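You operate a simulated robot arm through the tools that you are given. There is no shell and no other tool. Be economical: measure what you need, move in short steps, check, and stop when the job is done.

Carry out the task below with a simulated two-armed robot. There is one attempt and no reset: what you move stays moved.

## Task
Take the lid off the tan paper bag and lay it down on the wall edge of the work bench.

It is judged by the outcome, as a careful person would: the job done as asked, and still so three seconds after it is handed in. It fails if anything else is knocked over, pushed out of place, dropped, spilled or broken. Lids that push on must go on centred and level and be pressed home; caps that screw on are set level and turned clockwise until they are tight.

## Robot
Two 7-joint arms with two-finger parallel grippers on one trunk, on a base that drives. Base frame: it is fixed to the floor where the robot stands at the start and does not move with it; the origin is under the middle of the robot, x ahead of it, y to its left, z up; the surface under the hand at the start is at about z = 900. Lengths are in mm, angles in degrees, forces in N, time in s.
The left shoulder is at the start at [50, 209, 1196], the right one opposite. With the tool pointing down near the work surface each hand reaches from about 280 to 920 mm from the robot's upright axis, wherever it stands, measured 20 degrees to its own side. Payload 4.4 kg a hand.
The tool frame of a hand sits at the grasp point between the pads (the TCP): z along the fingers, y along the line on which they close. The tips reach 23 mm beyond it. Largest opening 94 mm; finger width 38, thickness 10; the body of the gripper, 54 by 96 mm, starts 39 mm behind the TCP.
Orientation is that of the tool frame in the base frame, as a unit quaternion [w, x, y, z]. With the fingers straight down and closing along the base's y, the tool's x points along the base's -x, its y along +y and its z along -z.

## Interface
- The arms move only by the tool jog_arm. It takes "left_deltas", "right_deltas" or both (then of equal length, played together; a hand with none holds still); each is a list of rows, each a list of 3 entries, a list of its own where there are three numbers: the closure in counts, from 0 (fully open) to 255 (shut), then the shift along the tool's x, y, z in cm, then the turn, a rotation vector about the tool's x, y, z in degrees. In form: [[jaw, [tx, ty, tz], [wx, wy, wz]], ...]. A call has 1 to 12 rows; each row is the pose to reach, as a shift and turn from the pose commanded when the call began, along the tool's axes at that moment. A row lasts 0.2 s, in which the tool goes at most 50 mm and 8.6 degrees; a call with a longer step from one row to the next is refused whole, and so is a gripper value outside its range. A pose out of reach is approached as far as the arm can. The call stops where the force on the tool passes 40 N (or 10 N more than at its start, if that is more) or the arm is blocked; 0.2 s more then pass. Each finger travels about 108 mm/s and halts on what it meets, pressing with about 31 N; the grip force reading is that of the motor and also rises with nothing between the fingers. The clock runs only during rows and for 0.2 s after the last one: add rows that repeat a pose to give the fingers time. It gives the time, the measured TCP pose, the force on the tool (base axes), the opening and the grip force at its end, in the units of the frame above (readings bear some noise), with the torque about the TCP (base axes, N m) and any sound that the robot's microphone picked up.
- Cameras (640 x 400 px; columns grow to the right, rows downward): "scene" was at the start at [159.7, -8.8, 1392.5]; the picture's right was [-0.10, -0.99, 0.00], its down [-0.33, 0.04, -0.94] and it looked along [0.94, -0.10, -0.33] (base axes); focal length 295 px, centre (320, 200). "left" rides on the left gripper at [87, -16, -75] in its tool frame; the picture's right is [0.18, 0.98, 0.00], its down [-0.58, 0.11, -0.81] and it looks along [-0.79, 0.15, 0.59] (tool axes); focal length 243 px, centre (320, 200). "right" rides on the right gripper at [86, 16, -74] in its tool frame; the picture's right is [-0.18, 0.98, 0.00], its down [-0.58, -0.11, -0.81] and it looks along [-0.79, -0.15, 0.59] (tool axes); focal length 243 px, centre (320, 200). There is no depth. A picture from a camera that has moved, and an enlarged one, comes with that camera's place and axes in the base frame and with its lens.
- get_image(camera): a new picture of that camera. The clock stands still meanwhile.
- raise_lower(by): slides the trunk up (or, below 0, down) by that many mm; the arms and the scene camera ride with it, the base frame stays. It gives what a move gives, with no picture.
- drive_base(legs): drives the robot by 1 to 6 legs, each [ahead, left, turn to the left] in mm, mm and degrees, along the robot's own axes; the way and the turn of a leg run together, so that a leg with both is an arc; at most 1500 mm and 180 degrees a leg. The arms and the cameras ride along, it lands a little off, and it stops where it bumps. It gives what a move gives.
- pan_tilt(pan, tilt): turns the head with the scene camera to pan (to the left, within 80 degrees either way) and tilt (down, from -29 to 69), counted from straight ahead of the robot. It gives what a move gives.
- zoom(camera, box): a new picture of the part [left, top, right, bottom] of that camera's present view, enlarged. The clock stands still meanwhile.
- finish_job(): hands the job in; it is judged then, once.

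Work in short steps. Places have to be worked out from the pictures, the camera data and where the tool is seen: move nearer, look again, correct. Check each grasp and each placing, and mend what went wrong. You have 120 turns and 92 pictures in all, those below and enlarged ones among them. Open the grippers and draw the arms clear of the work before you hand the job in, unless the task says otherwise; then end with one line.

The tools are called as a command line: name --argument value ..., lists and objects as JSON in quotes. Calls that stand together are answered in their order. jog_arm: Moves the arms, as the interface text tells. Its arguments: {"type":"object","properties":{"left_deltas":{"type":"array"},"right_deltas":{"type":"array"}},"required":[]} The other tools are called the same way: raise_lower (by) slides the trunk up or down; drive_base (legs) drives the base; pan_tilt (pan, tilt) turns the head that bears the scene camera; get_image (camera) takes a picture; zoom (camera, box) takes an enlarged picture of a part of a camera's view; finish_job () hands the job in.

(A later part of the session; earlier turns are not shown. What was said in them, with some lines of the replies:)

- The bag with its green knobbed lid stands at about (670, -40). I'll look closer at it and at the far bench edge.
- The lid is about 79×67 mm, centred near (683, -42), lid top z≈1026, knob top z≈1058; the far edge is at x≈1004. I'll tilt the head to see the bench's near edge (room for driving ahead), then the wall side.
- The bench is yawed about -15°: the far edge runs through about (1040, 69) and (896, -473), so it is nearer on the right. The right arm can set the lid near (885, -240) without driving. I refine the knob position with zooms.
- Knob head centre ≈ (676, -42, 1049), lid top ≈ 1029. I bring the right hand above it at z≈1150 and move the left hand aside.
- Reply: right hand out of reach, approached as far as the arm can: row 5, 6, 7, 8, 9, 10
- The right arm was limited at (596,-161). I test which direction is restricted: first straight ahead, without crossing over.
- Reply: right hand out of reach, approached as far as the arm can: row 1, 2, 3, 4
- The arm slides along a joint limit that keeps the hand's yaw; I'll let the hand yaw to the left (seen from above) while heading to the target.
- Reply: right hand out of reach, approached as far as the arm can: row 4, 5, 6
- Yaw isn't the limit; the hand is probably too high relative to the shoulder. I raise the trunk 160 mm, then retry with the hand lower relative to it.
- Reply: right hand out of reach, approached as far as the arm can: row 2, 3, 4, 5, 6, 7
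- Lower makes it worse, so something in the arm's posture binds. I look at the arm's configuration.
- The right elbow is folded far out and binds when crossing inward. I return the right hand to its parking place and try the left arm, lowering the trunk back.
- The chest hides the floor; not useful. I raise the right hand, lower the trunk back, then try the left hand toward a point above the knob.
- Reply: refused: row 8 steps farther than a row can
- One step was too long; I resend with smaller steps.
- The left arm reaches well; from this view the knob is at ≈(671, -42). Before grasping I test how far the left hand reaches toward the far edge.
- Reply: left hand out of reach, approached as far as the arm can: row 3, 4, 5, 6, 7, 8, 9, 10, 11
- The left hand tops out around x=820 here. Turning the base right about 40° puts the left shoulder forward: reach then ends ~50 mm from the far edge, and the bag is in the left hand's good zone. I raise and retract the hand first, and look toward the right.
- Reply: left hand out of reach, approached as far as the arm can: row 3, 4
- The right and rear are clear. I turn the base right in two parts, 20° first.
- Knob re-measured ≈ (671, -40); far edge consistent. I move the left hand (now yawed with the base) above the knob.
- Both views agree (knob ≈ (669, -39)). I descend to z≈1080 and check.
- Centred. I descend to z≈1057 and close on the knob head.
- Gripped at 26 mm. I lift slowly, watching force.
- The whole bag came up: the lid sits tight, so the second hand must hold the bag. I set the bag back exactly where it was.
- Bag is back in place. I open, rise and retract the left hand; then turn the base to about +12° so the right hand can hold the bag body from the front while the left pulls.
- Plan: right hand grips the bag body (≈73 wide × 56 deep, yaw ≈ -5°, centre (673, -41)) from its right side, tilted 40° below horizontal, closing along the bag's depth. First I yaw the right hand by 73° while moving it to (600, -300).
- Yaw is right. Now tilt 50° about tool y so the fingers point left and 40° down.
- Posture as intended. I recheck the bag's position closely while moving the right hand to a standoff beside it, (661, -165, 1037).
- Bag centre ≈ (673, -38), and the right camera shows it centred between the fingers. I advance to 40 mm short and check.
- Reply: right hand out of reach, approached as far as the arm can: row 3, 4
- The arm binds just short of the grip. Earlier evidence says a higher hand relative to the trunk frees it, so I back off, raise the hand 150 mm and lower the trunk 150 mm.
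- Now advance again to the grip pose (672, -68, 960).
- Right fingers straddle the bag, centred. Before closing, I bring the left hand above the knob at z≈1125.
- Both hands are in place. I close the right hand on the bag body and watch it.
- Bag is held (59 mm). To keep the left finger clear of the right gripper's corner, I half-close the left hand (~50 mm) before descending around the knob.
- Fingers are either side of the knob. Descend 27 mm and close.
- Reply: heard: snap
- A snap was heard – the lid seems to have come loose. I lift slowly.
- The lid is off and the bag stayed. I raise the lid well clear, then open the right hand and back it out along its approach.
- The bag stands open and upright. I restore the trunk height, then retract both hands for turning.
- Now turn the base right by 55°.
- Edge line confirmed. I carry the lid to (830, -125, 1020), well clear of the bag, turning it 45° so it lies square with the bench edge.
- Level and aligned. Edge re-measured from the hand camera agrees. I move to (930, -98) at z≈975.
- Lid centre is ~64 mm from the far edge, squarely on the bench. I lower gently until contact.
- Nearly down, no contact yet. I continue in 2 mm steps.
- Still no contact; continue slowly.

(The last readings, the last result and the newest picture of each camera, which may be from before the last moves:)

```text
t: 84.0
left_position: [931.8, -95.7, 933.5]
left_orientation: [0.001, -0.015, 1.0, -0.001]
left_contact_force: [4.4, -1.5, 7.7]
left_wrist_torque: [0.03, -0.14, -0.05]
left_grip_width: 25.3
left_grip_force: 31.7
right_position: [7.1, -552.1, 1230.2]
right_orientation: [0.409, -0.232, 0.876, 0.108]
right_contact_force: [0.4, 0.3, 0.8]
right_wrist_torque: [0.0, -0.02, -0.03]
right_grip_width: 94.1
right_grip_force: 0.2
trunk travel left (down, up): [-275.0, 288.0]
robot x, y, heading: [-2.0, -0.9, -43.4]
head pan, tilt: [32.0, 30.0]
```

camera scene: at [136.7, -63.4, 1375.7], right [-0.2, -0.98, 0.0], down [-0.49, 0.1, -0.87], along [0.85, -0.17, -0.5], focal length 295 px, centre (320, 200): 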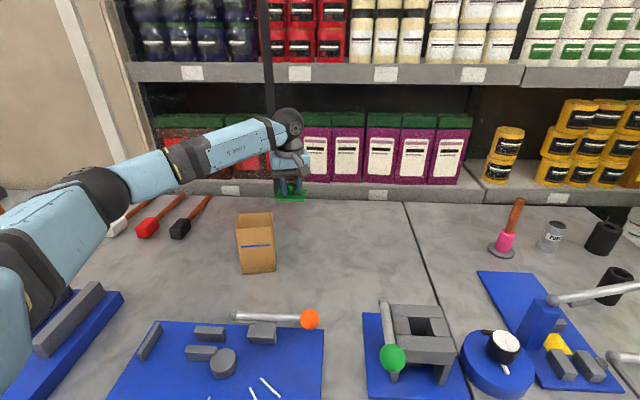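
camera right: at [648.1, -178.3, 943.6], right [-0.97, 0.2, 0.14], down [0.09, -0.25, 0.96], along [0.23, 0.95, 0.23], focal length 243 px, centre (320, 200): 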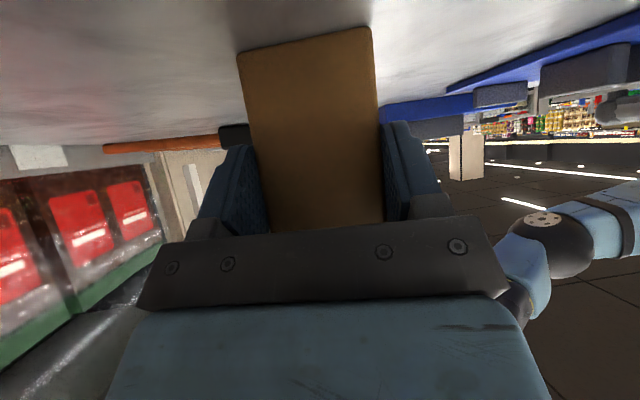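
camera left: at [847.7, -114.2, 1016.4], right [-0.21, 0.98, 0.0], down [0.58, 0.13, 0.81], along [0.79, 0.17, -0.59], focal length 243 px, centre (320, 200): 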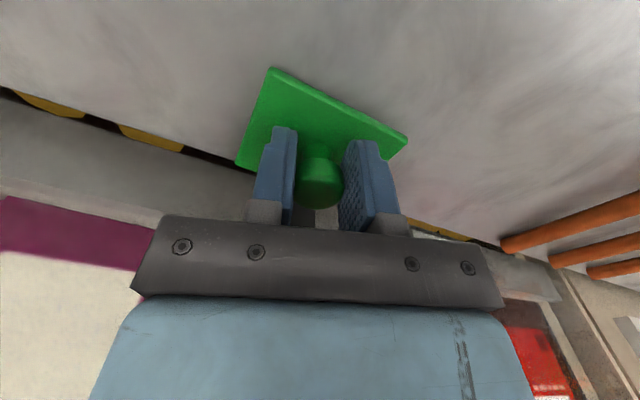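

Contact (≈8 N up): the lid is on the bench. I open partly, then fully, and rise straight up.

jog_arm --left_deltas '[[170, [0, 0, -0.1], [0, 0, 0]], [120, [0, 0, -0.1], [0, 0, 0]], [60, [0, 0, -0.1], [0, 0, 0]], [60, [0, 0, -0.1], [0, 0, 0]], [60, [0, 0, -1.5], [0, 0, 0]], [60, [0, 0, -4], [0, 0, 0]], [60, [0, 0, -8], [0, 0, 0]], [60, [0, 0, -8], [0, 0, 0]]]'

get_image --camera "left"

zoom --camera "scene" --box '[210, 120, 370, 280]'

```text
t: 85.8
left_position: [931.0, -97.9, 1012.3]
left_orientation: [0.0, -0.015, 1.0, 0.001]
left_contact_force: [0.3, 0.1, -0.8]
left_wrist_torque: [-0.02, 0.0, -0.01]
left_grip_width: 71.9
left_grip_force: 0.0
right_position: [9.7, -552.2, 1229.5]
right_orientation: [0.409, -0.232, 0.876, 0.108]
right_contact_force: [0.2, -0.2, 0.3]
right_wrist_torque: [-0.02, 0.03, -0.01]
right_grip_width: 94.0
right_grip_force: 0.1
trunk travel left (down, up): [-275.0, 288.0]
robot x, y, heading: [3.2, -3.9, -43.6]
head pan, tilt: [32.0, 30.0]
```

```text
34 pictures are left
camera left: at [846.4, -115.5, 1086.0], right [-0.21, 0.98, 0.0], down [0.58, 0.13, 0.81], along [0.79, 0.17, -0.59], focal length 243 px, centre (320, 200)
```

left: 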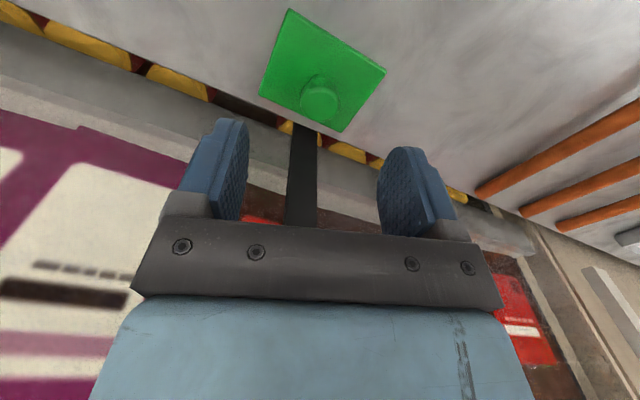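

```text
2.50 times, centred on (290, 200) of scene
camera zoom: at [138.1, -62.9, 1375.5], right [-0.2, -0.98, 0.0], down [-0.49, 0.1, -0.87], along [0.85, -0.17, -0.5], focal length 738 px, centre (395, 200)
```

zoom: 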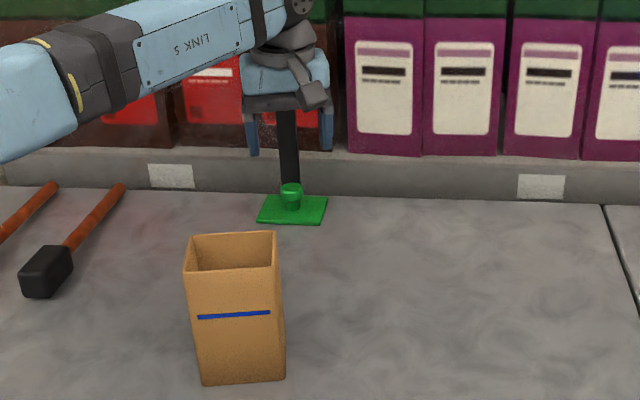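

The lid lies flat on the bench against the wall edge, released. I retract the left hand by the way it came.

jog_arm --left_deltas '[[0, [3, -1, -1], [0, 0, 0]], [0, [6, -2, -2], [0, 0, 0]], [0, [9.5, -3.2, -4], [0, 0, 0]], [0, [12, -5, -7.5], [0, 0, 0]], [0, [14.5, -7, -11], [0, 0, 0]], [0, [17, -9, -14.5], [0, 0, 0]], [0, [20, -11, -17.5], [0, 0, 0]], [0, [23.5, -13, -19.5], [0, 0, 0]], [0, [27.5, -15, -21], [0, 0, 0]], [0, [31.5, -17, -22.5], [0, 0, 0]], [0, [35.5, -18.5, -24], [0, 0, 0]], [0, [35.5, -18.5, -24], [0, 0, 0]]]'

get_image --camera "scene"

```text
t: 88.4
left_position: [582.1, -293.5, 1247.9]
left_orientation: [-0.001, -0.016, 1.0, 0.0]
left_contact_force: [0.5, 0.2, -0.4]
left_wrist_torque: [-0.01, 0.0, 0.02]
left_grip_width: 94.4
left_grip_force: 0.0
right_position: [10.2, -550.9, 1228.4]
right_orientation: [0.408, -0.233, 0.876, 0.109]
right_contact_force: [0.5, -0.5, -0.4]
right_wrist_torque: [-0.02, -0.01, 0.04]
right_grip_width: 94.1
right_grip_force: 0.0
trunk travel left (down, up): [-275.0, 288.0]
robot x, y, heading: [-1.0, -0.3, -43.5]
head pan, tilt: [32.0, 30.0]
```

```text
32 pictures are left
camera scene: at [138.3, -62.4, 1375.5], right [-0.2, -0.98, 0.0], down [-0.49, 0.1, -0.87], along [0.85, -0.17, -0.5], focal length 295 px, centre (320, 200)
```

scene: 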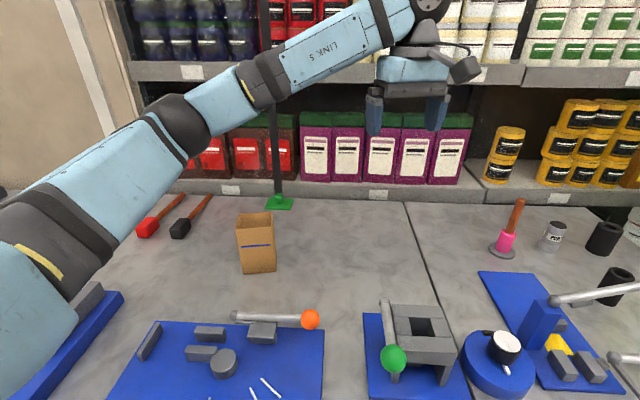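

The lid rests on the bench's wall edge, the bag is upright in its place, and both grippers are open and clear, so I hand the job in.

finish_job

```text
The job is handed in.
```

The lid is off the tan paper bag and lies flat on the wall edge of the bench, about 30 mm in from the edge. The bag stands open and upright within a few millimetres of where it was: the tight lid lifted it about 2 cm on the first pull, so I set it back and held it with the right hand. Nothing else was touched.
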